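You operate a simulated robot arm through the tools that you are given. There is no shell and no other tool.

Carry out the task below with a simulated robot arm. There is one attempt and no reset: what you move stays moved.

## Task
Dry the wet tongs and the wet blue cup on the mat, then put them away.
Fine: tongs along the rack, cup on the tasting bench; nothing on the ground. Set down upright: blue cup.
Where things are to end (x, y in the base frame): blue cup within 6 cm of [71, -17].

It is judged by the outcome, as a careful person would: the job done as asked, and still so three seconds after it is handed in. It fails if anything else is knocked over, pushed out of place, dropped, spilled or broken.

## Robot
A 6-joint arm with a two-finger parallel gripper, fixed in place. Base frame: the origin is at the foot of the arm, x ahead of it, y to its left, z up; the work surface is at about z = 85. Readings come in cm, degrees, newtons and seconds.
Its first joint turns from -166.0 to 166.0 degrees. Payload 3.91 kg.
The tool frame sits at the grasp point between the pads (the TCP): z along the fingers, y along the line on which they close. The tips reach 3 cm beyond it. The gripper opens to 11 cm. The fingers are 2 cm wide and 1 cm thick; the gripper's body (4.8 by 11.2 cm) begins 5.5 cm behind the TCP.
Orientation is that of the tool frame in the base frame, as a unit quaternion [w, x, y, z]. With the fingers straight down and closing along the base's y, the tool's x points along the base's -x, its y along +y and its z along -z.

## Interface
- The arm moves only by the tool send_rows. Its argument "plan" is one flat list of numbers, 7 for each row, row after row: the shift along the base's x, y, z in units of 30 mm (1.0 is 30 mm), then the turn, a rotation vector about the base's x, y, z in units of 4 degrees (1.0 is 4 degrees), then the finger opening in cm, from 0 to 11. In form: [x, y, z, rx, ry, rz, fingers, x, y, z, rx, ry, rz, fingers, ...]. A call has 1 to 20 rows; each row shifts and turns the commanded pose from where the row before left it. A call with a number of a shift or a turn outside -1 to 1 is refused whole. Each row takes 0.2 s and may step no farther than 5 cm and 8.6 degrees from the row before; otherwise, or with a gripper value out of range, the whole call is refused. Where a pose cannot be reached the arm comes as near as it can. A force on the tool above 80 N (or 10 N above the force at the start of the call, whichever is more), or a blocked arm, ends the call early, and 0.2 s more pass. Each finger travels about 10.8 cm/s and halts on what it meets, pressing with about 32 N; the grip force reading is that of the motor and also rises with nothing between the fingers. The clock runs only during rows and for 0.2 s after the last one: add rows that do not move to give the fingers time. The reply holds the time, the measured pose of the TCP, the force on the tool along the base axes, the opening and the grip force, in the units named above and with some noise, with the torque about the TCP (base axes, N m) and any sound that the robot's microphone picked up, and new pictures: "pictures" is both (left out), scene, wrist or none.
- Cameras (640 x 400 px; columns grow to the right, rows downward): "scene" is fixed at [22.04, -49.76, 157.69]; the picture's right is [0.34, -0.94, 0.00], its down [-0.73, -0.26, -0.64] and it looks along [0.60, 0.21, -0.77] (base axes); focal length 332 px, centre (320, 200). "wrist" rides on the gripper at [7.2, 1.7, -10.3] in the tool frame; the picture's right is [-0.23, 0.97, 0.00], its down [-0.76, -0.18, -0.62] and it looks along [-0.61, -0.14, 0.78] (tool axes); focal length 222 px, centre (320, 200). There is no depth. A picture from a camera that has moved, and an enlarged one, comes with that camera's place and axes in the base frame and with its lens.
- inspect(camera, box): a new picture of the part [left, top, right, bottom] of that camera's present view, enlarged. It takes no simulated time.
- job_done(): hands the job in; it is judged then, once.

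Nothing tells you positions but the pictures and the camera data. Unless the task says otherwise, let go and move clear before handing in.

The tools are called after "Call:" as name(argument=value, ...) on one line, values as JSON. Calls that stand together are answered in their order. send_rows: Moves the arm, as the interface text tells. Its arguments: {"type":"object","properties":{"plan":{"type":"array"},"pictures":{"type":"string","enum":["both","scene","wrist","none"]}},"required":["plan"]} The other tools are called the same way: inspect (camera, box) takes an enlarged picture of a part of a camera's view; job_done () hands the job in.

At the start:

```text
time: 0.0
tcp_pos: [70.27, 15.5, 115.88]
orientation: [0.001, 0.0, 1.0, 0.001]
contact_force: [0.0, -0.8, -0.2]
moment: [0.0, 0.04, 0.0]
grip_width: 10.97
grasp_force: 0.1
```

scene: 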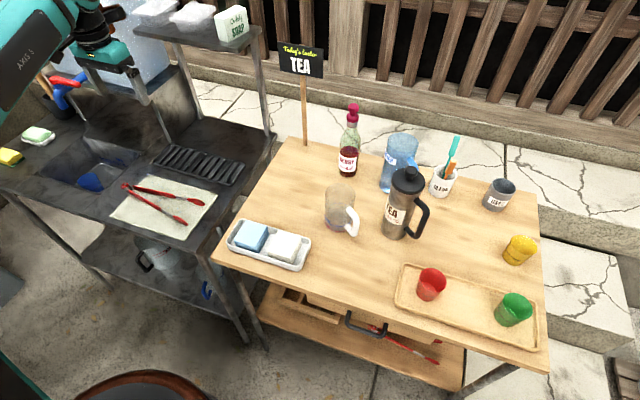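
wrist: 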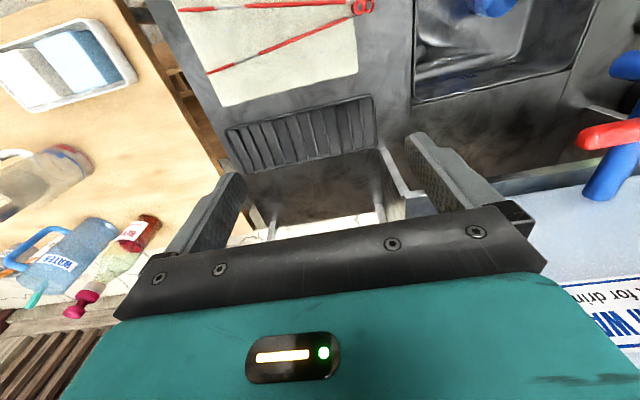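

I see a sink counter on the left with a mat, red tongs and a black slotted rack, and a tasting bench on the right; a blue object sits in the sink. I'll look closer before moving.

Call:
inspect(camera="scene", box=[0, 100, 260, 262])

Call:
inspect(camera="scene", box=[100, 130, 260, 230])

Call:
inspect(camera="scene", box=[300, 120, 560, 282])

Call:
inspect(camera="wrist", box=[160, 0, 640, 300])

```text
2.46 times, centred on (130, 181) of scene
camera zoom: at [22.04, -49.76, 157.69], right [0.34, -0.94, 0.0], down [-0.73, -0.26, -0.64], along [0.6, 0.21, -0.77], focal length 817 px, centre (788, 247)
```

zoom: 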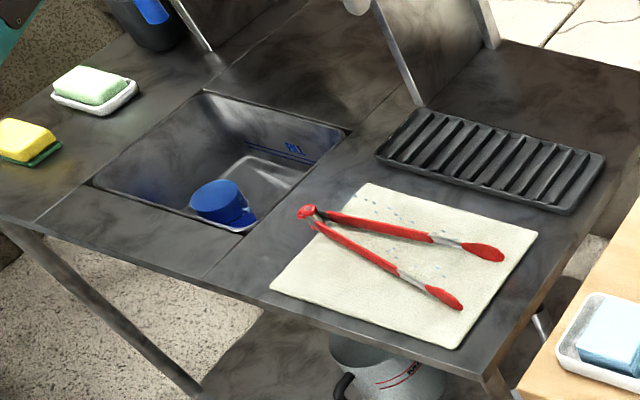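

```text
4.00 times, centred on (180, 180) of scene
camera zoom: at [22.04, -49.76, 157.69], right [0.34, -0.94, 0.0], down [-0.73, -0.26, -0.64], along [0.6, 0.21, -0.77], focal length 1328 px, centre (880, 280)
```

zoom: 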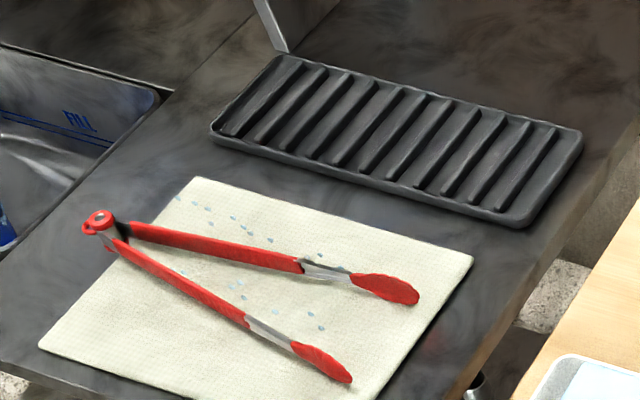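

```text
2.46 times, centred on (430, 201) of scene
camera zoom: at [22.04, -49.76, 157.69], right [0.34, -0.94, 0.0], down [-0.73, -0.26, -0.64], along [0.6, 0.21, -0.77], focal length 817 px, centre (49, 198)
```

zoom: 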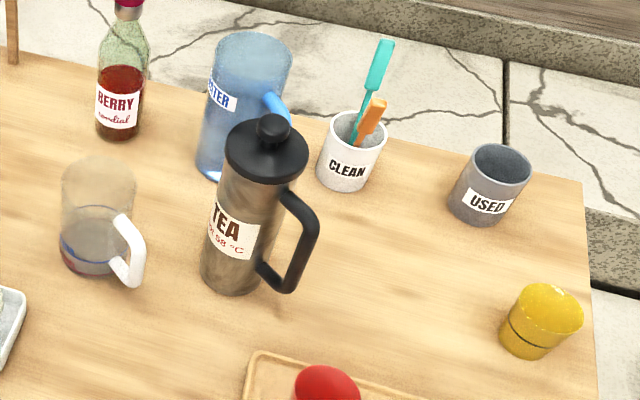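

```text
1.33 times, centred on (400, 150) of wrist
camera zoom: at [63.01, 17.24, 126.2], right [0.23, 0.97, 0.0], down [0.76, -0.18, 0.62], along [0.61, -0.14, -0.78], focal length 296 px, centre (213, 267)
```

zoom: 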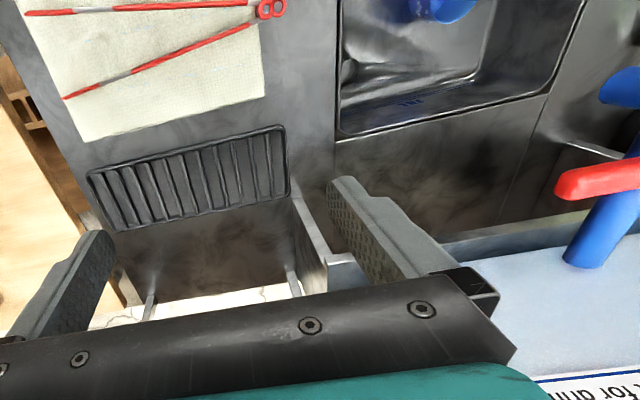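

The mat spans roughly x 54–70, y -1.5–22, the tongs lie along y on it, and the rack lies at about x 74–84, y -3–24. I'll check the shelf and the sink areas more closely.

Call:
inspect(camera="scene", box=[100, 0, 290, 140])

Call:
inspect(camera="scene", box=[40, 120, 160, 220])

Call:
inspect(camera="scene", box=[0, 0, 160, 140])

Call:
inspect(camera="wrist", box=[400, 0, 640, 150])

Call:
inspect(camera="scene", box=[210, 180, 330, 280])

Call:
inspect(camera="scene", box=[370, 220, 560, 370])

```text
2.86 times, centred on (195, 70) of scene
camera zoom: at [22.04, -49.76, 157.69], right [0.34, -0.94, 0.0], down [-0.73, -0.26, -0.64], along [0.6, 0.21, -0.77], focal length 949 px, centre (677, 571)
```

zoom: 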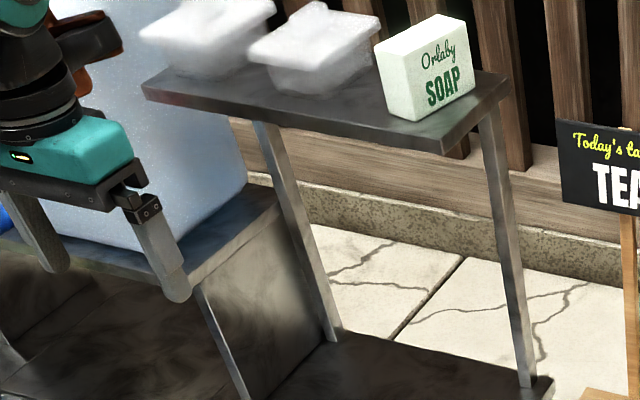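

```text
4.00 times, centred on (100, 170) of scene
camera zoom: at [22.04, -49.76, 157.69], right [0.34, -0.94, 0.0], down [-0.73, -0.26, -0.64], along [0.6, 0.21, -0.77], focal length 1328 px, centre (1200, 320)
```

zoom: 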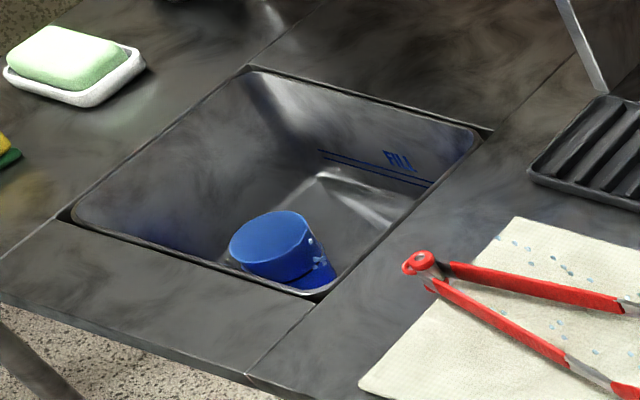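

```text
2.86 times, centred on (80, 70) of scene
camera zoom: at [22.04, -49.76, 157.69], right [0.34, -0.94, 0.0], down [-0.73, -0.26, -0.64], along [0.6, 0.21, -0.77], focal length 949 px, centre (1006, 571)
```

zoom: 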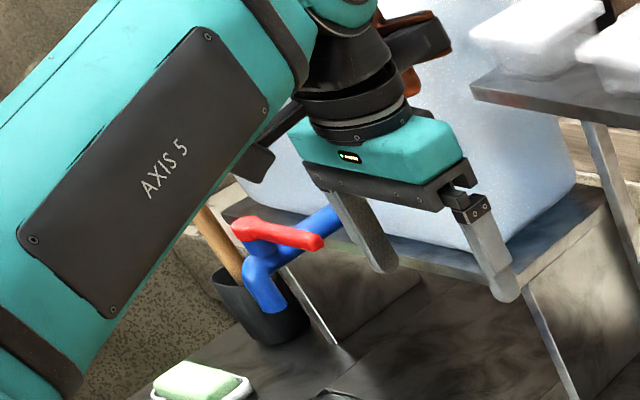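

```text
2.67 times, centred on (520, 75) of wrist
camera zoom: at [63.01, 17.24, 126.2], right [0.23, 0.97, 0.0], down [0.76, -0.18, 0.62], along [0.61, -0.14, -0.78], focal length 592 px, centre (-213, 533)
```

zoom: 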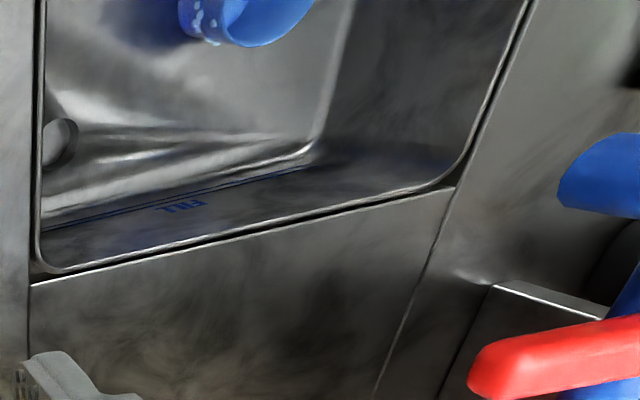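

```text
4.00 times, centred on (270, 230) of scene
camera zoom: at [22.04, -49.76, 157.69], right [0.34, -0.94, 0.0], down [-0.73, -0.26, -0.64], along [0.6, 0.21, -0.77], focal length 1328 px, centre (520, 80)
```

zoom: 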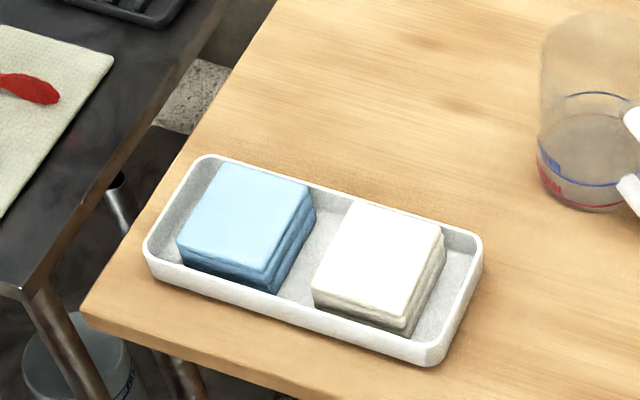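

```text
2.67 times, centred on (465, 295) of scene
camera zoom: at [22.04, -49.76, 157.69], right [0.34, -0.94, 0.0], down [-0.73, -0.26, -0.64], along [0.6, 0.21, -0.77], focal length 885 px, centre (-67, -53)
```

zoom: 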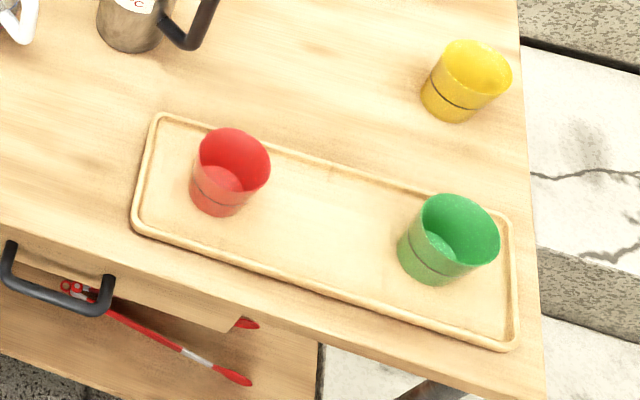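

The tongs sit on the mat with water droplets around them, and the blue cup lies tilted in the sink. I'll let a few seconds pass to see whether the droplets dry by themselves on the mat.

Call:
send_rows(plan=[0, 0, 0, 0, 0, 0, 11, 0, 0, 0, 0, 0, 0, 11, 0, 0, 0, 0, 0, 0, 11, 0, 0, 0, 0, 0, 0, 11, 0, 0, 0, 0, 0, 0, 11, 0, 0, 0, 0, 0, 0, 11, 0, 0, 0, 0, 0, 0, 11, 0, 0, 0, 0, 0, 0, 11, 0, 0, 0, 0, 0, 0, 11, 0, 0, 0, 0, 0, 0, 11], pictures="none")

Call:
inspect(camera="scene", box=[105, 165, 225, 240])

Call:
inspect(camera="scene", box=[70, 155, 130, 200])

```text
time: 2.2
tcp_pos: [70.22, 15.5, 116.0]
orientation: [0.001, -0.001, 1.0, 0.001]
contact_force: [-0.3, 0.2, 0.4]
moment: [0.01, -0.01, -0.01]
grip_width: 10.99
grasp_force: 0.0
```

```text
5.33 times, centred on (165, 202) of scene
camera zoom: at [22.04, -49.76, 157.69], right [0.34, -0.94, 0.0], down [-0.73, -0.26, -0.64], along [0.6, 0.21, -0.77], focal length 1771 px, centre (1147, 187)
```

zoom: 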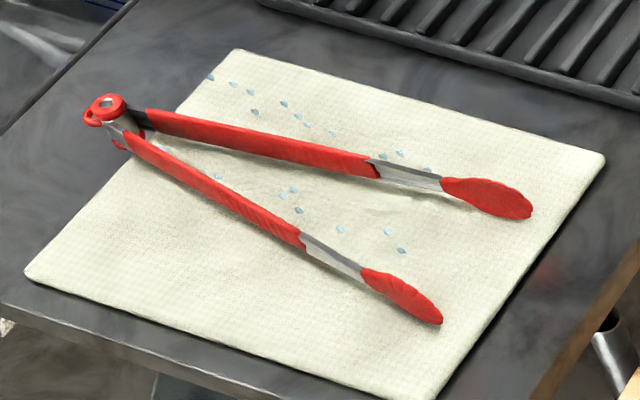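

```text
8.89 times, centred on (100, 178) of scene
camera zoom: at [22.04, -49.76, 157.69], right [0.34, -0.94, 0.0], down [-0.73, -0.26, -0.64], along [0.6, 0.21, -0.77], focal length 2951 px, centre (2276, 400)
```

zoom: 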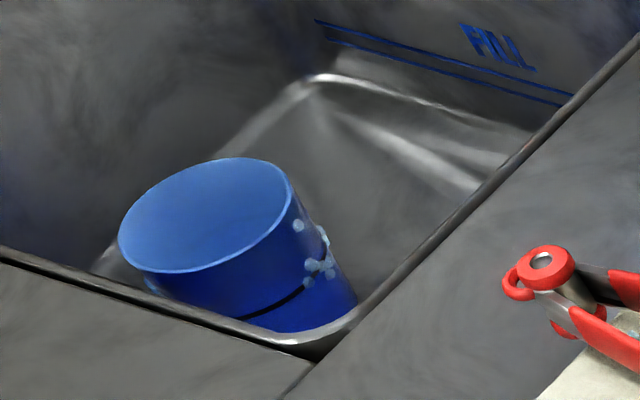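

The cup stands upright in the sink near (64, 42), and a tap with a red handle reaches out at about (72, 42, 104). I'll back off in x, then move over toward the sink for a better look with the wrist camera.

Call:
send_rows(plan=[-1, 0.3, 0, 0, 0, 0, 11, -1, 0.3, 0, 0, 0, 0, 11, -1, 0.4, 0, 0, 0, 0, 11, -1, 0.5, 0, 0, 0, 0, 11, -0.1, 1, -0.3, 0, 0, 0, 11, 0, 1, -0.3, 0, 0, 0, 11, 0, 1, -0.3, 0, 0, 0, 11, 0, 1, -0.4, 0, 0, 0, 11, 0, 1, 0, 0, 0, 0, 11, 0, 1, 0, 0, 0, 0, 11, 0, 0, 0, 0, 0, 0, 11])

```text
time: 4.6
tcp_pos: [57.81, 38.02, 111.79]
orientation: [0.0, -0.001, 1.0, 0.0]
contact_force: [0.3, -0.4, -0.2]
moment: [-0.01, 0.02, -0.03]
grip_width: 11.01
grasp_force: 0.0
camera wrist: at [50.56, 39.76, 122.19], right [0.23, 0.97, 0.0], down [0.76, -0.18, 0.62], along [0.61, -0.14, -0.78], focal length 222 px, centre (320, 200)
```

scene: 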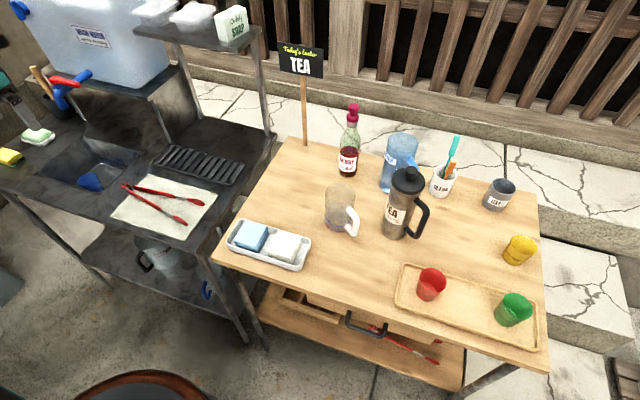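
wrist: 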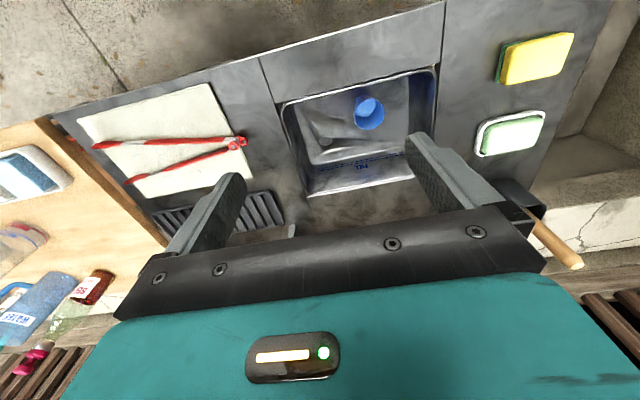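

The cup is now well in the wrist view inside the sink. I'll zoom in on the cup and the tongs.

Call:
inspect(camera="wrist", box=[270, 50, 450, 200])

Call:
inspect(camera="wrist", box=[70, 70, 270, 220])

Call:
inspect(camera="scene", box=[105, 165, 225, 240])

Call:
inspect(camera="scene", box=[0, 40, 160, 200])

```text
2.67 times, centred on (360, 125) of wrist
camera zoom: at [50.56, 39.76, 122.19], right [0.23, 0.97, 0.0], down [0.76, -0.18, 0.62], along [0.61, -0.14, -0.78], focal length 592 px, centre (213, 400)
```

zoom: 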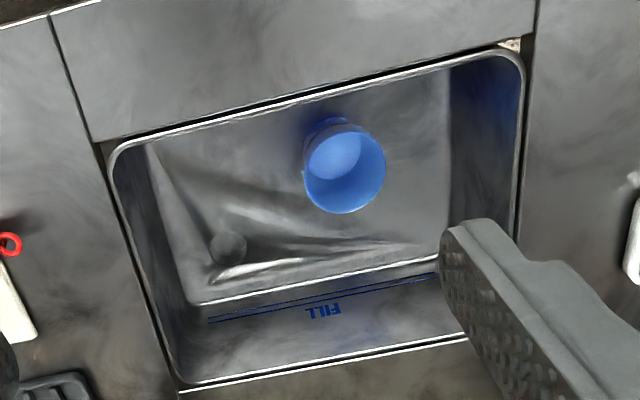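

```text
2.67 times, centred on (170, 145) of wrist
camera zoom: at [50.56, 39.76, 122.19], right [0.23, 0.97, 0.0], down [0.76, -0.18, 0.62], along [0.61, -0.14, -0.78], focal length 592 px, centre (720, 347)
```

zoom: 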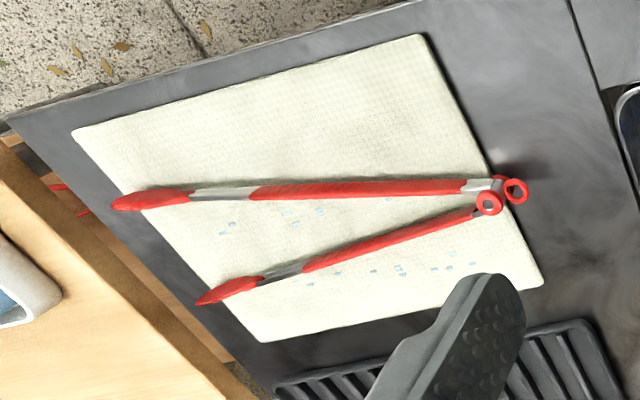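

```text
5.33 times, centred on (165, 202) of scene
camera zoom: at [22.04, -49.76, 157.69], right [0.34, -0.94, 0.0], down [-0.73, -0.26, -0.64], along [0.6, 0.21, -0.77], focal length 1771 px, centre (1147, 187)
```

zoom: 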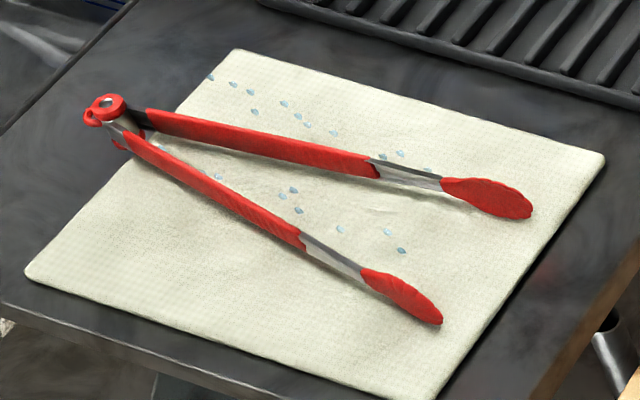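

```text
2.50 times, centred on (80, 120) of scene
camera zoom: at [22.04, -49.76, 157.69], right [0.34, -0.94, 0.0], down [-0.73, -0.26, -0.64], along [0.6, 0.21, -0.77], focal length 830 px, centre (920, 400)
```

zoom: 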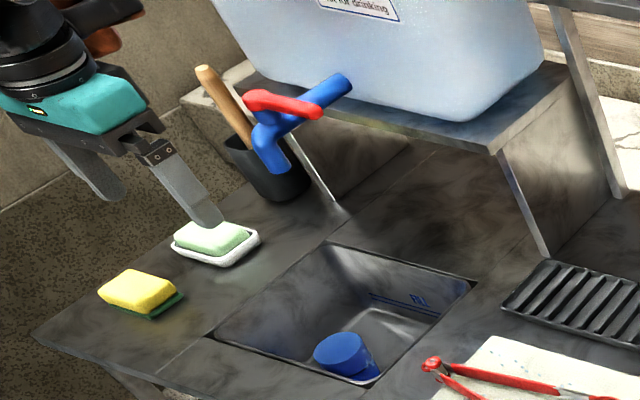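

The cup's rim is near (66, 46, 79), upright. The tap spout hangs close above the sink, so I'll rise a bit to see exactly where it is before descending.

Call:
send_rows(plan=[0, 0, 1, 0, 0, 0, 11, 0, 0, 1, 0, 0, 0, 11, 0, 0, 1, 0, 0, 0, 11, 0, 0, 1, 0, 0, 0, 11, 0, 0, 1, 0, 0, 0, 11, 0, 0, 0, 0, 0, 0, 11], pictures="wrist")

Call:
inspect(camera="wrist", box=[260, 60, 500, 240])

Call:
inspect(camera="scene", box=[0, 0, 160, 130])

```text
time: 6.0
tcp_pos: [58.04, 38.04, 126.91]
orientation: [0.001, 0.0, 1.0, 0.0]
contact_force: [-0.2, -0.2, 0.8]
moment: [0.07, 0.04, 0.0]
grip_width: 11.02
grasp_force: 0.1
camera wrist: at [50.79, 39.77, 137.25], right [0.23, 0.97, 0.0], down [0.76, -0.18, 0.62], along [0.61, -0.14, -0.78], focal length 222 px, centre (320, 200)
```

wrist: 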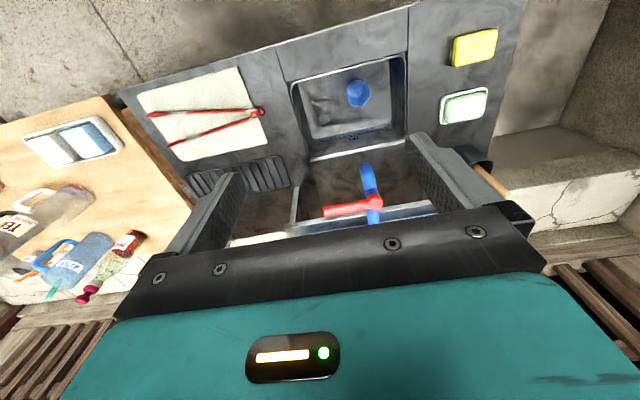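

```text
2.22 times, centred on (380, 150) of wrist
camera zoom: at [50.79, 39.77, 137.25], right [0.23, 0.97, 0.0], down [0.76, -0.18, 0.62], along [0.61, -0.14, -0.78], focal length 494 px, centre (187, 311)
```

zoom: 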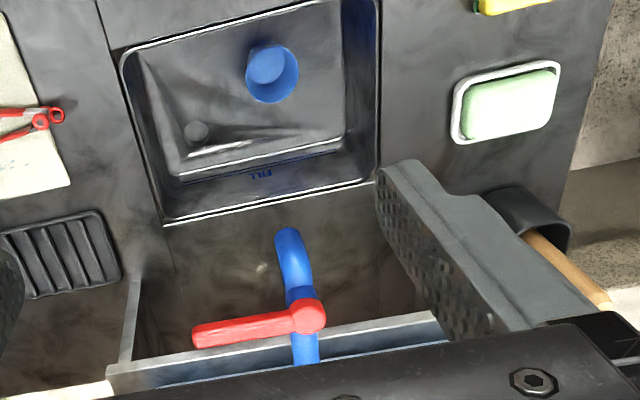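

```text
3.08 times, centred on (80, 65) of scene
camera zoom: at [22.04, -49.76, 157.69], right [0.34, -0.94, 0.0], down [-0.73, -0.26, -0.64], along [0.6, 0.21, -0.77], focal length 1022 px, centre (1058, 615)
```

zoom: 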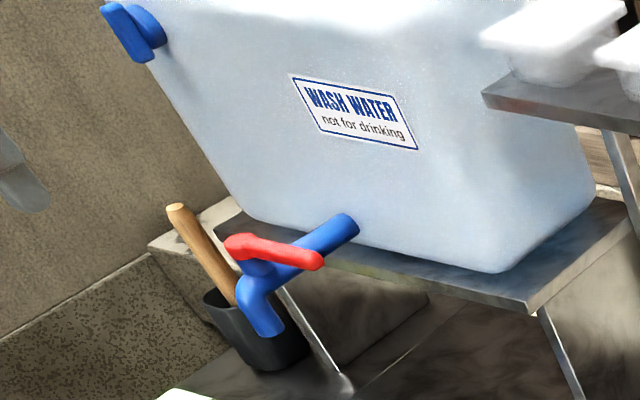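

The tap spout tip is at about (71.5, 43, 103.5), close to where the wrist would pass. I'll lean the tool top 8° back toward the base, move above the cup at (66, 45.9), go down part way and check.

Call:
send_rows(plan=[0, 0.5, 0, 0, -1, 0, 11, 0, 0.5, 0, 0, -1, 0, 11, 0.4, 0.5, -0.3, 0, 0, 0, 11, 0.4, 0.5, -0.7, 0, 0, 0, 11, 0.4, 0.5, -1, 0, 0, 0, 11, 0.4, 0.12, -1, 0, 0, 0, 11, 0.4, 0, -1, 0, 0, 0, 11, 0.4, 0, -1, 0, 0, 0, 11, 0.25, 0, -1, 0, 0, 0, 11, 0, 0, -1, 0, 0, 0, 11, 0, 0, -1, 0, 0, 0, 11, 0, 0, 0, 0, 0, 0, 11], pictures="both")

Call:
inspect(camera="wrist", box=[200, 40, 440, 240])

Call:
inspect(camera="scene", box=[0, 40, 180, 210])

```text
time: 8.6
tcp_pos: [65.88, 46.04, 102.96]
orientation: [0.07, 0.0, 0.998, 0.0]
contact_force: [0.1, -0.3, 0.8]
moment: [-0.02, 0.01, -0.01]
grip_width: 11.01
grasp_force: 0.2
camera wrist: at [57.24, 47.73, 112.09], right [0.23, 0.97, 0.03], down [0.67, -0.18, 0.72], along [0.71, -0.14, -0.69], focal length 222 px, centre (320, 200)
```

scene: 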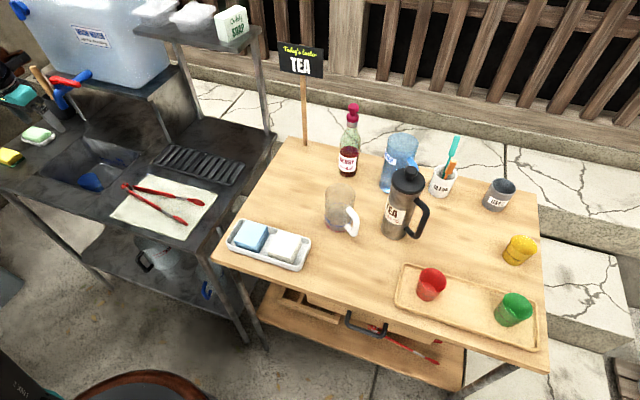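
wrist: 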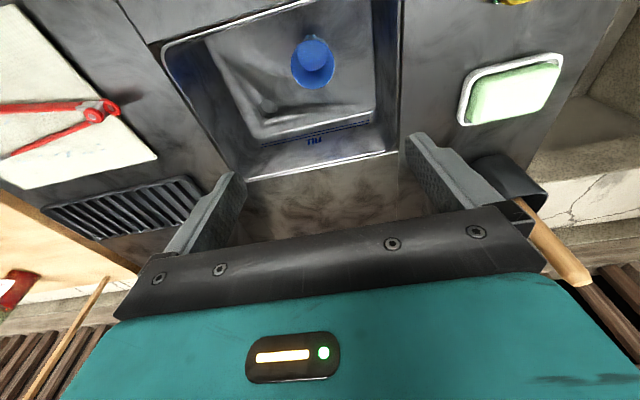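

```text
2.00 times, centred on (320, 140) of wrist
camera zoom: at [57.24, 47.73, 112.09], right [0.23, 0.97, 0.03], down [0.67, -0.18, 0.72], along [0.71, -0.14, -0.69], focal length 444 px, centre (320, 320)
```

zoom: 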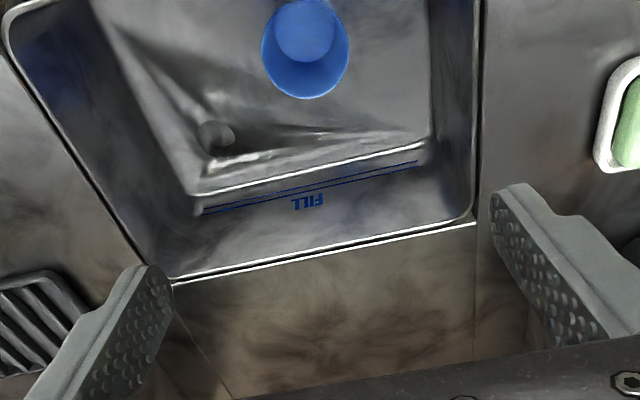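

```text
2.35 times, centred on (90, 125) of scene
camera zoom: at [22.04, -49.76, 157.69], right [0.34, -0.94, 0.0], down [-0.73, -0.26, -0.64], along [0.6, 0.21, -0.77], focal length 781 px, centre (861, 376)
```

zoom: 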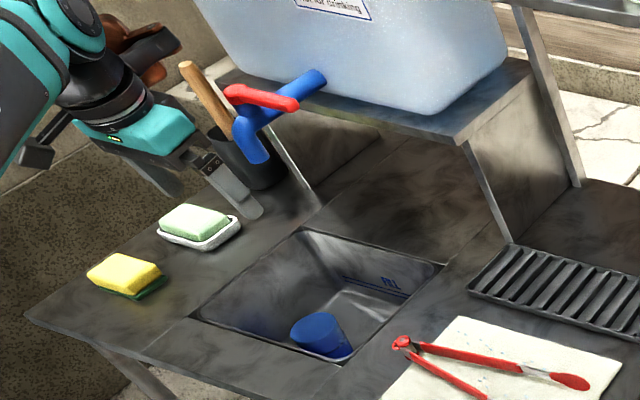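

The gripper is nearly centred above the cup. Before going lower I'll check the brownish part next to the wrist, since it may come near the tap.

Call:
inspect(camera="scene", box=[0, 40, 110, 130])

```text
4.44 times, centred on (55, 85) of scene
camera zoom: at [22.04, -49.76, 157.69], right [0.34, -0.94, 0.0], down [-0.73, -0.26, -0.64], along [0.6, 0.21, -0.77], focal length 1476 px, centre (1498, 711)
```

zoom: 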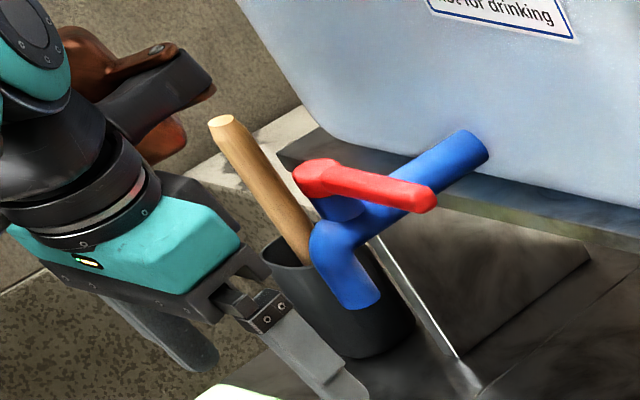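

A part on the far side of the wrist sticks out about 8 cm, just above the tap, so a straight descent in this orientation would hit it. I'll back away and turn the gripper 90° so that the projecting part and the camera clear the tap.

Call:
send_rows(plan=[-1, 0, 0.5, 0, 0, 0, 11, -1, 0, 0.5, 0, 0, 0, 11, -1, -0.5, 0.5, 0, 1, 0, 11, 0, -0.5, 0.5, 0, 1, 0, 11, 0, 0, 0, 0, 0, 1, 11, 0, 0, 0, 0, 0, 1, 11, 0, 0, 0, 0, 0, 1, 11, 0, 0, 0, 0, 0, 1, 11, 0, 0, 0, 0, 0, 1, 11, 0, 0, 0, 0, 0, 1, 11, 0, 0, 0, 0, 0, 1, 11, 0, 0, 0, 0, 0, 1, 11, 0, 0, 0, 0, 0, 1, 11, 0, 0, 0, 0, 0, 1, 11, 0, 0, 0, 0, 0, 1, 11, 0, 0, 0, 0, 0, 1, 11], pictures="both")

Call:
inspect(camera="scene", box=[0, 0, 160, 130])

```text
time: 12.0
tcp_pos: [56.84, 42.97, 108.98]
orientation: [0.0, -0.407, 0.913, 0.0]
contact_force: [0.4, 0.1, -0.8]
moment: [-0.03, 0.0, 0.0]
grip_width: 11.01
grasp_force: 0.1
camera wrist: at [50.82, 38.68, 119.3], right [-0.57, 0.82, 0.0], down [0.64, 0.45, 0.62], along [0.51, 0.36, -0.78], focal length 222 px, centre (320, 200)
```

scene: 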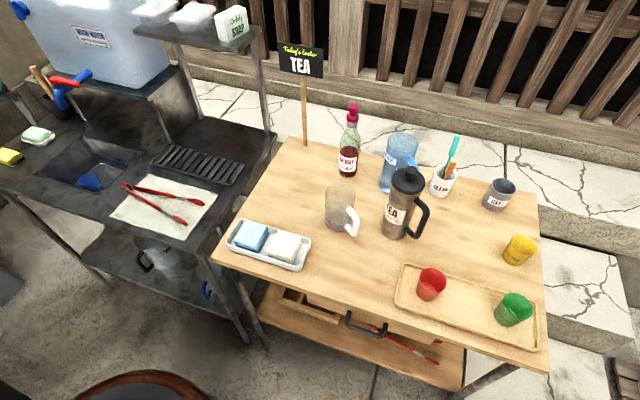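
wrist: 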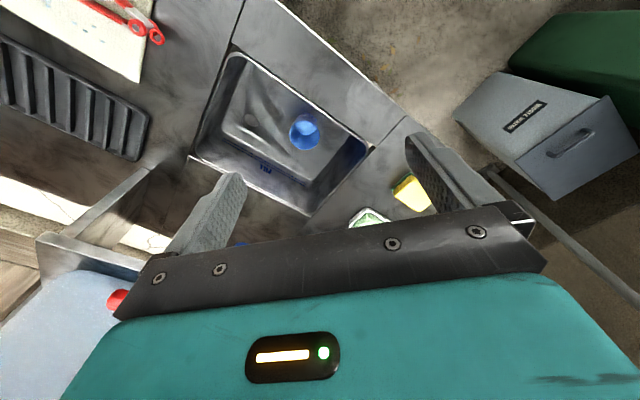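

```text
3.08 times, centred on (80, 65) of scene
camera zoom: at [22.04, -49.76, 157.69], right [0.34, -0.94, 0.0], down [-0.73, -0.26, -0.64], along [0.6, 0.21, -0.77], focal length 1022 px, centre (1058, 615)
```

zoom: 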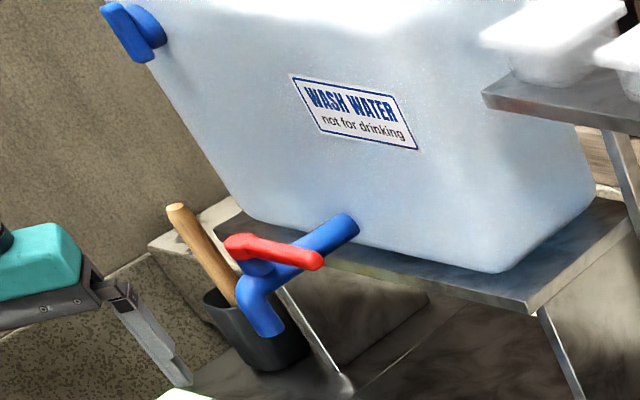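

The turn is working and the tap is clear. I'll continue the turn to 90° and read the label on the box seen at the right.

Call:
inspect(camera="wrist", box=[440, 0, 640, 210])

Call:
send_rows(plan=[0, 0, 0, 0, 0, 1, 8, 0, 0, 0, 0, 0, 1, 8, 0, 0, 0, 0, 0, 1, 8, 0, 0, 0, 0, 0, 1, 8, 0, 0, 0, 0, 0, 1, 8, 0, 0, 0, 0, 0, 1, 8, 0, 0, 0, 0, 0, 1, 8, 0, 0, 0, 0, 0, 1, 8, 0, 0, 0, 0, 0, 1, 8, 0, 0, 0, 0, 0, 1, 8, 0, 0, 0, 0, 0, 0.5, 8, 0, 0, 0, 0, 0, 0, 8], pictures="both")

```text
1.90 times, centred on (540, 105) of wrist
camera zoom: at [50.82, 38.68, 119.3], right [-0.57, 0.82, 0.0], down [0.64, 0.45, 0.62], along [0.51, 0.36, -0.78], focal length 423 px, centre (-99, 381)
```

zoom: 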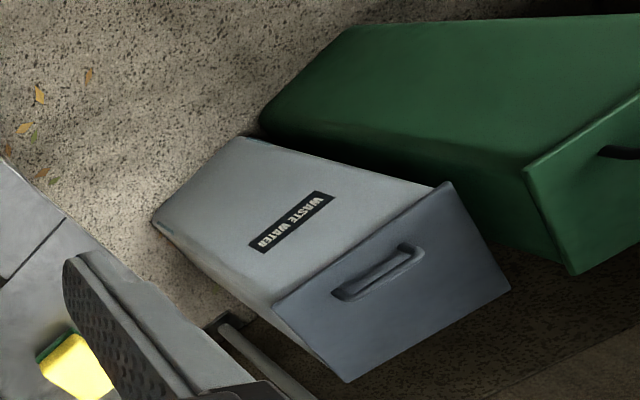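

```text
time: 14.6
tcp_pos: [56.81, 42.98, 109.0]
orientation: [0.001, -0.707, 0.707, 0.0]
contact_force: [0.5, 0.4, 0.1]
moment: [0.01, 0.03, 0.0]
grip_width: 7.99
grasp_force: 0.1
camera wrist: at [55.2, 35.72, 119.28], right [-0.97, 0.23, 0.0], down [0.18, 0.76, 0.62], along [0.14, 0.61, -0.78], focal length 222 px, centre (320, 200)
```

scene: 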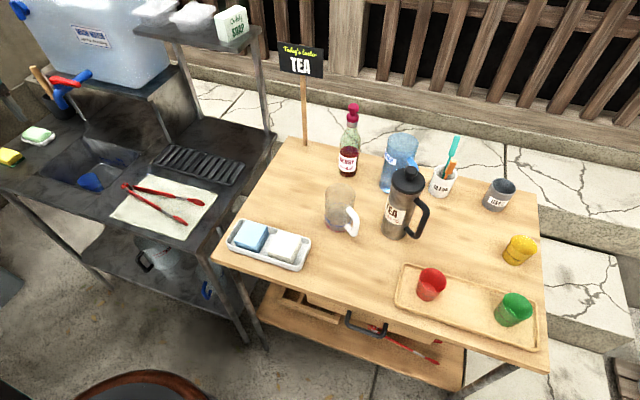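
wrist: 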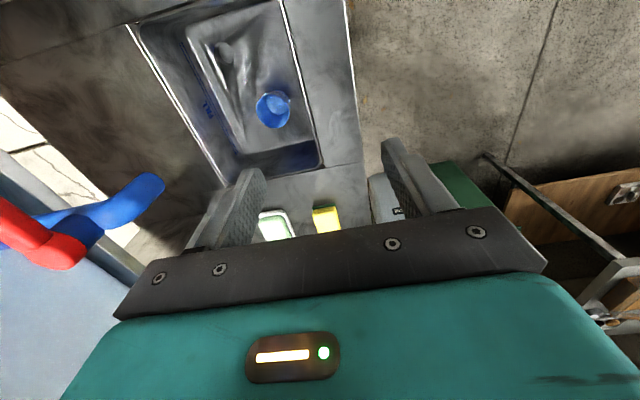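

Yaw is now 90° and the tap is off to the side. I'll lean the tool top 10° toward +y, away from the tap, move to x 64 beside the cup axis, and descend part way.

Call:
send_rows(plan=[0.8, 0.4, 0, -1, 0, 0, 8, 0.8, 0.4, 0, -1, 0, 0, 8, 0.8, 0.25, 0, -0.5, 0, 0, 8, 0, 0, -1, 0, 0, 0, 8, 0, 0, -1, 0, 0, 0, 8, 0, 0, -1, 0, 0, 0, 8, 0, 0, -1, 0, 0, 0, 8, 0, 0, 0, 0, 0, 0, 8], pictures="both")

Call:
inspect(camera="scene", box=[0, 40, 160, 200])

Call:
inspect(camera="wrist", box=[180, 0, 460, 220])

```text
time: 16.4
tcp_pos: [64.05, 46.14, 96.9]
orientation: [0.062, 0.704, -0.704, 0.062]
contact_force: [0.1, 0.4, 0.1]
moment: [0.0, -0.02, -0.04]
grip_width: 8.02
grasp_force: 0.0
camera wrist: at [62.28, 40.82, 108.37], right [-0.97, 0.22, -0.04], down [0.18, 0.86, 0.48], along [0.14, 0.46, -0.88], focal length 222 px, centre (320, 200)
```

scene: 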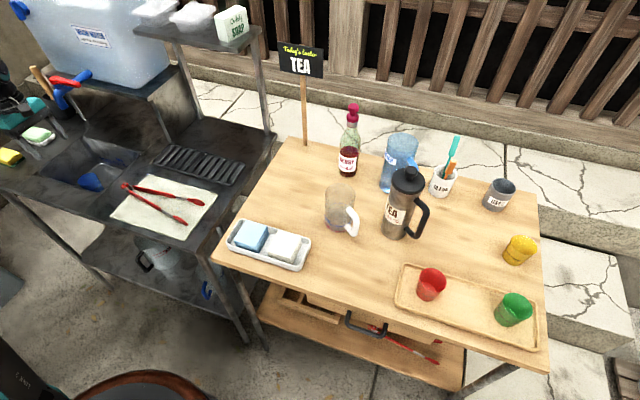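
wrist: 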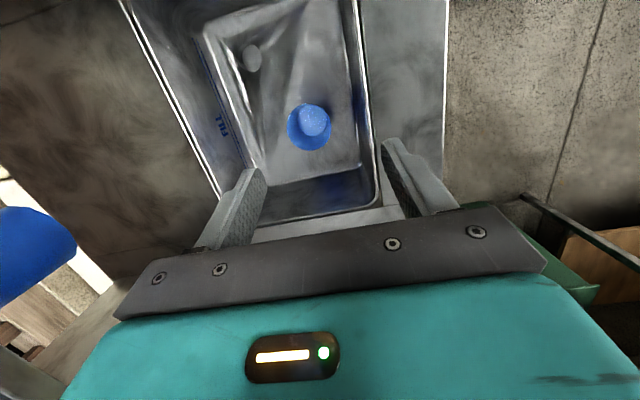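

```text
2.50 times, centred on (80, 120) of scene
camera zoom: at [22.04, -49.76, 157.69], right [0.34, -0.94, 0.0], down [-0.73, -0.26, -0.64], along [0.6, 0.21, -0.77], focal length 830 px, centre (920, 400)
```

zoom: 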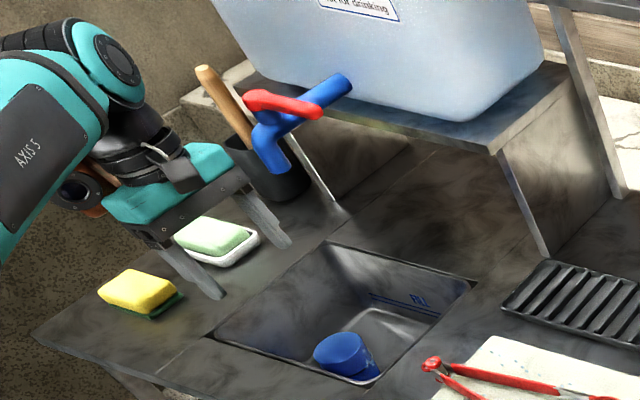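

```text
1.82 times, centred on (320, 110) of wrist
camera zoom: at [62.28, 40.82, 108.37], right [-0.97, 0.22, -0.04], down [0.18, 0.86, 0.48], along [0.14, 0.46, -0.88], focal length 404 px, centre (320, 364)
```

zoom: 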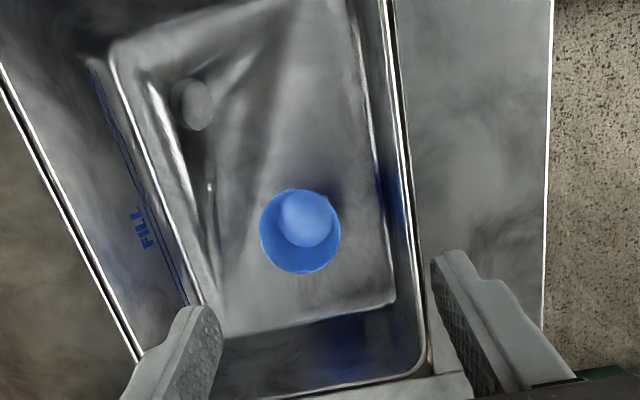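

The cup is clearly visible at about (65.9, 45.6) between the fingers. I'll go down past the tap level, shift to x 65.9, then lower into the sink in steps.

Call:
send_rows(plan=[0, 0, -1, 0, 0, 0, 8, 0, 0, -1, 0, 0, 0, 8, 0, 0, -0.4, 0, 0, 0, 8, 0.62, -0.08, 0, 0, 0, 0, 8, 0, 0, -0.9, 0, 0, 0, 8, 0, 0, -0.9, 0, 0, 0, 8, 0, 0, 0, 0, 0, 0, 8], pictures="both")

Call:
inspect(camera="scene", box=[0, 40, 160, 200])

Call:
inspect(camera="wrist", box=[180, 40, 460, 260])

```text
time: 18.0
tcp_pos: [66.1, 45.87, 84.29]
orientation: [0.062, 0.705, -0.704, 0.061]
contact_force: [-0.3, -0.8, 0.8]
moment: [-0.02, 0.0, -0.03]
grip_width: 8.01
grasp_force: 0.0
camera wrist: at [64.31, 40.42, 95.73], right [-0.97, 0.22, -0.04], down [0.18, 0.86, 0.48], along [0.14, 0.46, -0.88], focal length 222 px, centre (320, 200)
```

scene: 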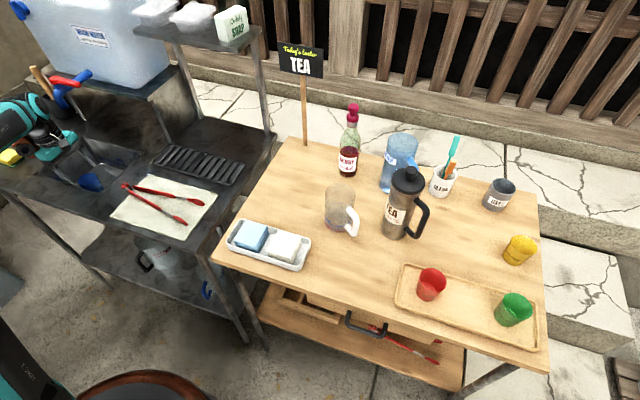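
wrist: 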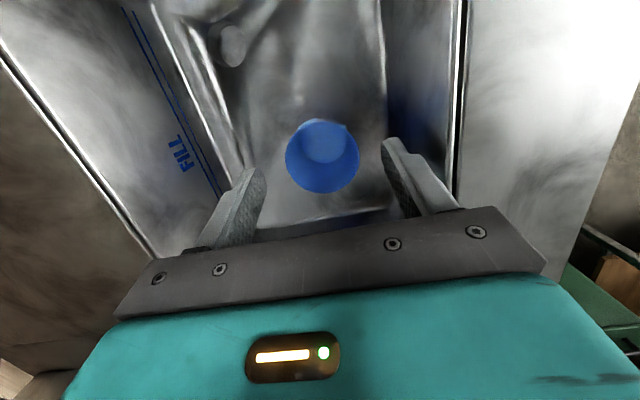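

```text
2.50 times, centred on (80, 120) of scene
camera zoom: at [22.04, -49.76, 157.69], right [0.34, -0.94, 0.0], down [-0.73, -0.26, -0.64], along [0.6, 0.21, -0.77], focal length 830 px, centre (920, 400)
```

zoom: 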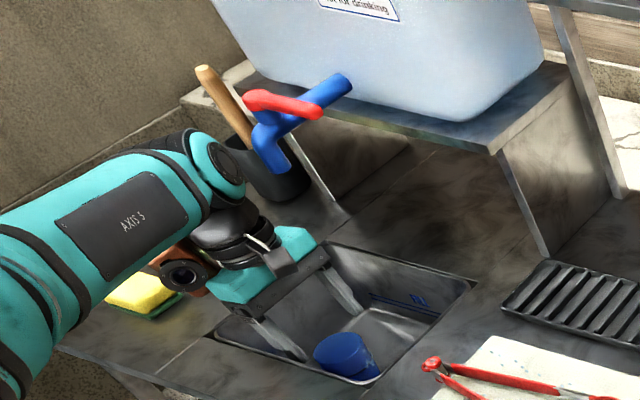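

```text
1.82 times, centred on (320, 150) of wrist
camera zoom: at [64.31, 40.42, 95.73], right [-0.97, 0.22, -0.04], down [0.18, 0.86, 0.48], along [0.14, 0.46, -0.88], focal length 404 px, centre (320, 291)
```

zoom: 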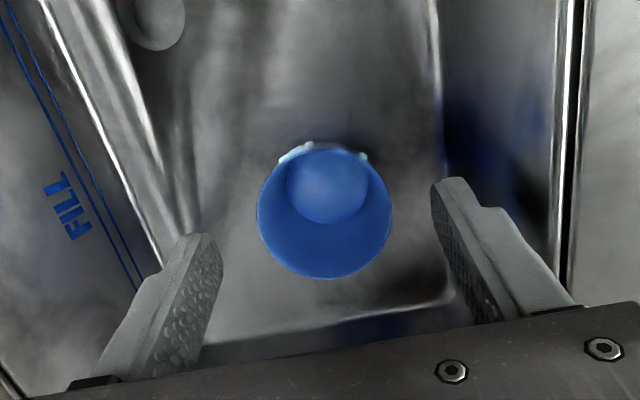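

The fingers straddle the cup well. I'll go down 6 cm and close on the cup.

Call:
send_rows(plan=[0, 0, -0.7, 0, 0, 0, 8, 0, 0, -0.7, 0, 0, 0, 8, 0, 0, -0.6, 0, 0, 0, 8, 0, 0, 0, 0, 0, 0, 8], pictures="wrist")

```text
time: 19.0
tcp_pos: [66.11, 46.04, 78.49]
orientation: [-0.062, -0.704, 0.704, -0.062]
contact_force: [-0.1, -0.9, -0.3]
moment: [0.01, -0.03, -0.01]
grip_width: 8.0
grasp_force: 0.0
camera wrist: at [64.34, 40.57, 89.8], right [-0.97, 0.22, -0.04], down [0.18, 0.86, 0.48], along [0.14, 0.46, -0.88], focal length 222 px, centre (320, 200)
```

wrist: 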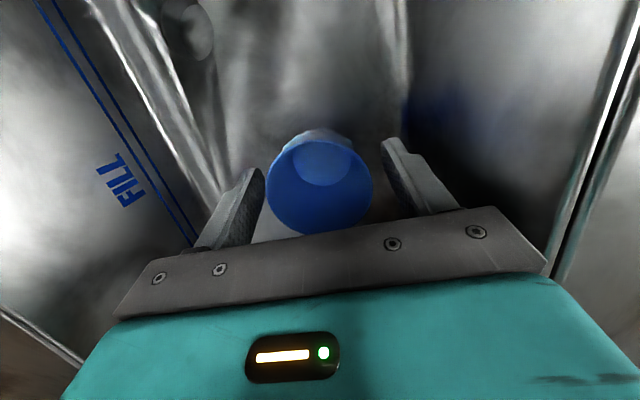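

The cup is centred at the grasp point. Now I close the fingers on it.

Call:
send_rows(plan=[0, 0, 0, 0, 0, 0, 6.5, 0, 0, 0, 0, 0, 0, 5, 0, 0, 0, 0, 0, 0, 4, 0, 0, 0, 0, 0, 0, 4, 0, 0, 0, 0, 0, 0, 4], pictures="wrist")

```text
time: 20.2
tcp_pos: [66.03, 45.84, 78.37]
orientation: [0.062, 0.704, -0.704, 0.062]
contact_force: [0.2, -0.9, 0.4]
moment: [0.05, -0.02, -0.02]
grip_width: 5.6
grasp_force: 31.9
camera wrist: at [64.34, 40.57, 89.83], right [-0.97, 0.22, -0.04], down [0.18, 0.86, 0.48], along [0.14, 0.46, -0.88], focal length 222 px, centre (320, 200)
```

wrist: 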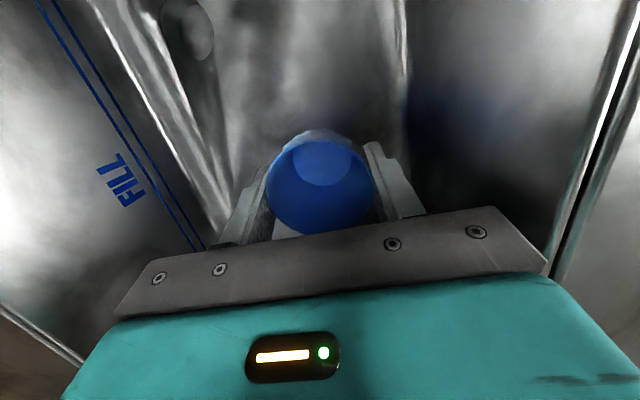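

Grip is firm at 5.6 cm. I'll lift gently to below tap level, then slide back in x and rise clear of the sink.

Call:
send_rows(plan=[0, 0, 0.5, 0, 0, 0, 4, 0, 0, 0.7, 0, 0, 0, 4, 0, 0, 0.8, 0, 0, 0, 4, 0, 0, 0.8, 0, 0, 0, 4, 0, 0, 0.8, 0, 0, 0, 4, 0, 0, 0.4, 0, 0, 0, 4, -0.6, 0, 0.1, 0, 0, 0, 4, -0.6, 0, 0.3, 0, 0, 0, 4, -0.6, 0, 0.3, 0, 0, 0, 4, 0, 0, 0, 0, 0, 0, 4], pictures="both")

Call:
inspect(camera="scene", box=[0, 40, 160, 200])

```text
time: 22.4
tcp_pos: [60.37, 45.82, 92.45]
orientation: [-0.062, -0.704, 0.705, -0.062]
contact_force: [0.3, -0.1, -1.1]
moment: [0.02, 0.01, -0.02]
grip_width: 5.62
grasp_force: 32.1
camera wrist: at [58.73, 40.46, 103.89], right [-0.97, 0.22, -0.04], down [0.18, 0.86, 0.48], along [0.14, 0.46, -0.88], focal length 222 px, centre (320, 200)
```

scene: 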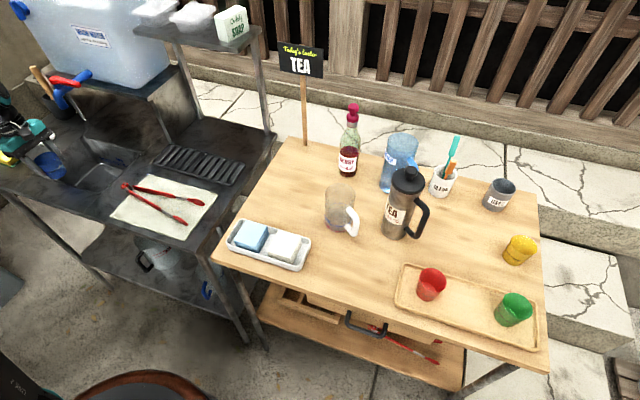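
wrist: 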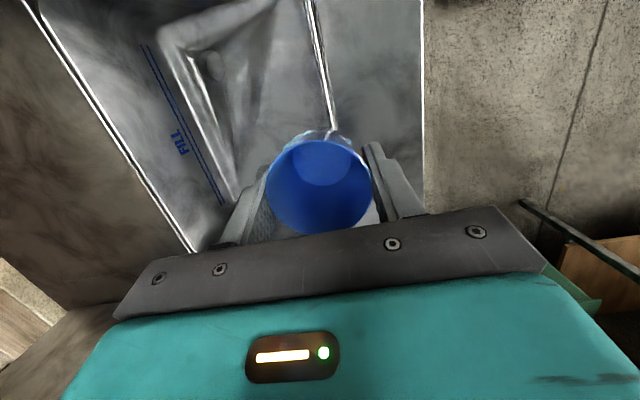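

```text
2.50 times, centred on (80, 120) of scene
camera zoom: at [22.04, -49.76, 157.69], right [0.34, -0.94, 0.0], down [-0.73, -0.26, -0.64], along [0.6, 0.21, -0.77], focal length 830 px, centre (920, 400)
```

zoom: 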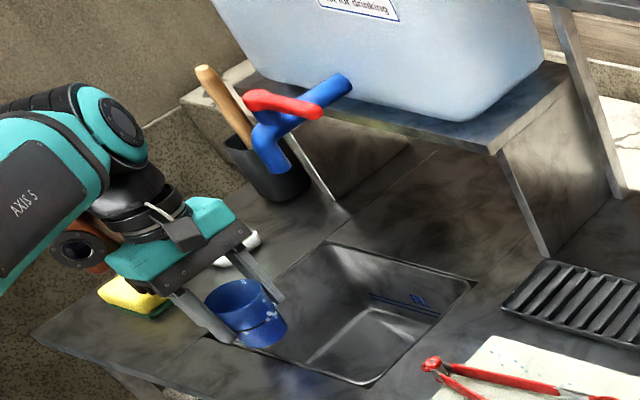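

The cup is out of the sink and still wet. Next I carry it above the front-left of the mat near (57, 18), straightening the tool and turning it back.

Call:
send_rows(plan=[0, 0, 0.8, 0, 0, 0, 4, 0, 0, 0.7, 0, 0, 0, 4, -0.1, -1, 0, 1, 0, 0, 4, -0.1, -1, 0, 1, 0, 0, 4, -0.1, -1, 0, 0.5, 0, 0, 4, -0.1, -1, 0, 0, 0, -1, 4, -0.1, -1, 0, 0, 0, -1, 4, -0.1, -1, 0, 0, 0, -1, 4, -0.1, -1, 0, 0, 0, -1, 4, -0.2, -1, 0, 0, 0, -1, 4, -0.17, -1, 0, 0, 0, -1, 4, 0, -0.17, 0, 0, 0, -1, 4, 0, 0, 0, 0, 0, -1, 4, 0, 0, 0, 0, 0, -1, 4, 0, 0, 0, 0, 0, -1, 4, 0, 0, 0, 0, 0, -1, 4, 0, 0, 0, 0, 0, -1, 4, 0, 0, 0, 0, 0, -1, 4], pictures="both")

```text
time: 26.2
tcp_pos: [57.47, 18.38, 97.08]
orientation: [0.0, -0.325, 0.946, 0.0]
contact_force: [0.4, 0.0, -0.8]
moment: [0.03, 0.0, 0.01]
grip_width: 5.61
grasp_force: 32.3
camera wrist: at [50.59, 15.21, 107.31], right [-0.42, 0.91, 0.0], down [0.71, 0.33, 0.62], along [0.57, 0.26, -0.78], focal length 222 px, centre (320, 200)
```

scene: 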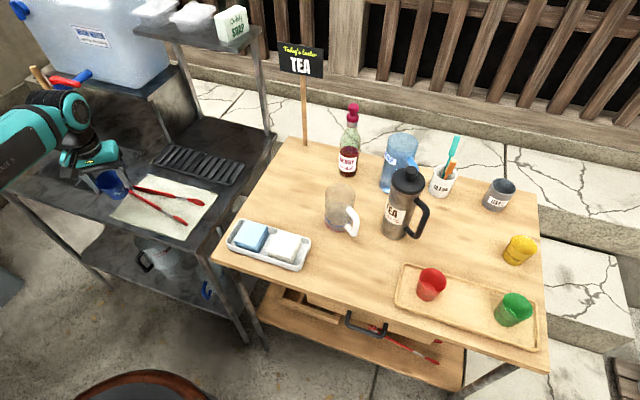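
wrist: 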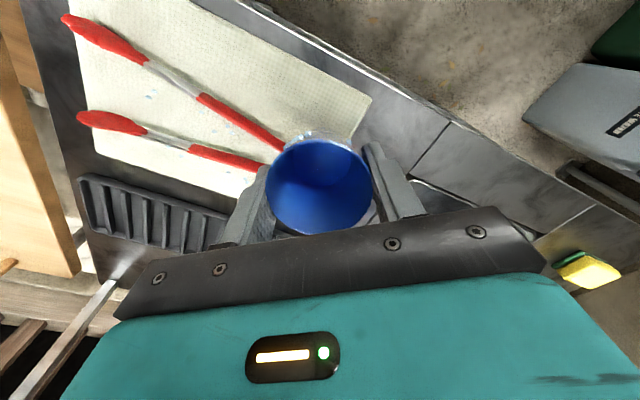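

The cup is above the mat's front-left corner area. I'll finish the turn and check alignment from the scene camera.

Call:
send_rows(plan=[0, 0, 0, 0, 0, -1, 4, 0, 0, 0, 0, 0, -1, 4, 0, 0, 0, 0, 0, -1, 4, 0, 0, 0, 0, 0, -1, 4, 0, 0, 0, 0, 0, -1, 4, 0, 0, 0, 0, 0, -1, 4, 0, 0, 0, 0, 0, -1, 4, 0, 0, 0, 0, 0, -1, 4, 0, 0, 0, 0, 0, -1, 4, 0, 0, 0, 0, 0, -0.5, 4, 0, 0, 0, 0, 0, 0, 4], pictures="wrist")

Call:
inspect(camera="scene", box=[60, 120, 240, 250])

```text
time: 28.6
tcp_pos: [57.42, 18.31, 96.97]
orientation: [0.0, -0.001, 1.0, 0.0]
contact_force: [-0.2, -1.0, -0.4]
moment: [0.01, 0.03, 0.0]
grip_width: 5.64
grasp_force: 32.2
camera wrist: at [50.1, 20.02, 107.29], right [0.23, 0.97, 0.0], down [0.76, -0.18, 0.62], along [0.61, -0.14, -0.78], focal length 222 px, centre (320, 200)
```

wrist: 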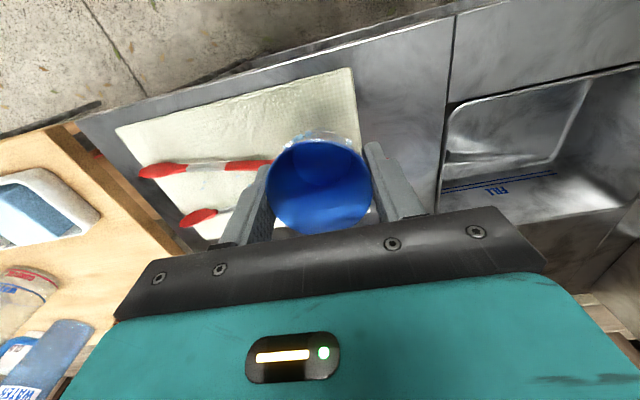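

```text
3.08 times, centred on (150, 185) of scene
camera zoom: at [22.04, -49.76, 157.69], right [0.34, -0.94, 0.0], down [-0.73, -0.26, -0.64], along [0.6, 0.21, -0.77], focal length 1022 px, centre (843, 246)
```

zoom: 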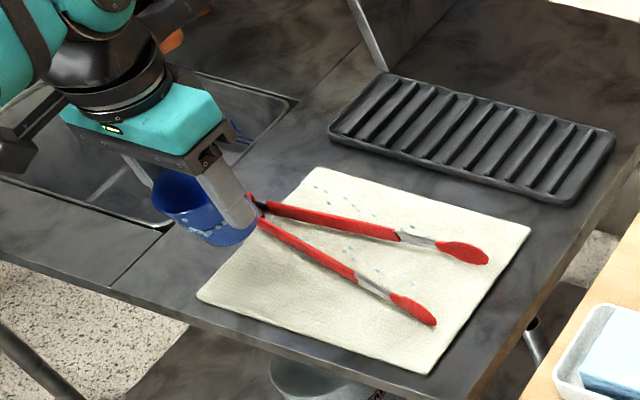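

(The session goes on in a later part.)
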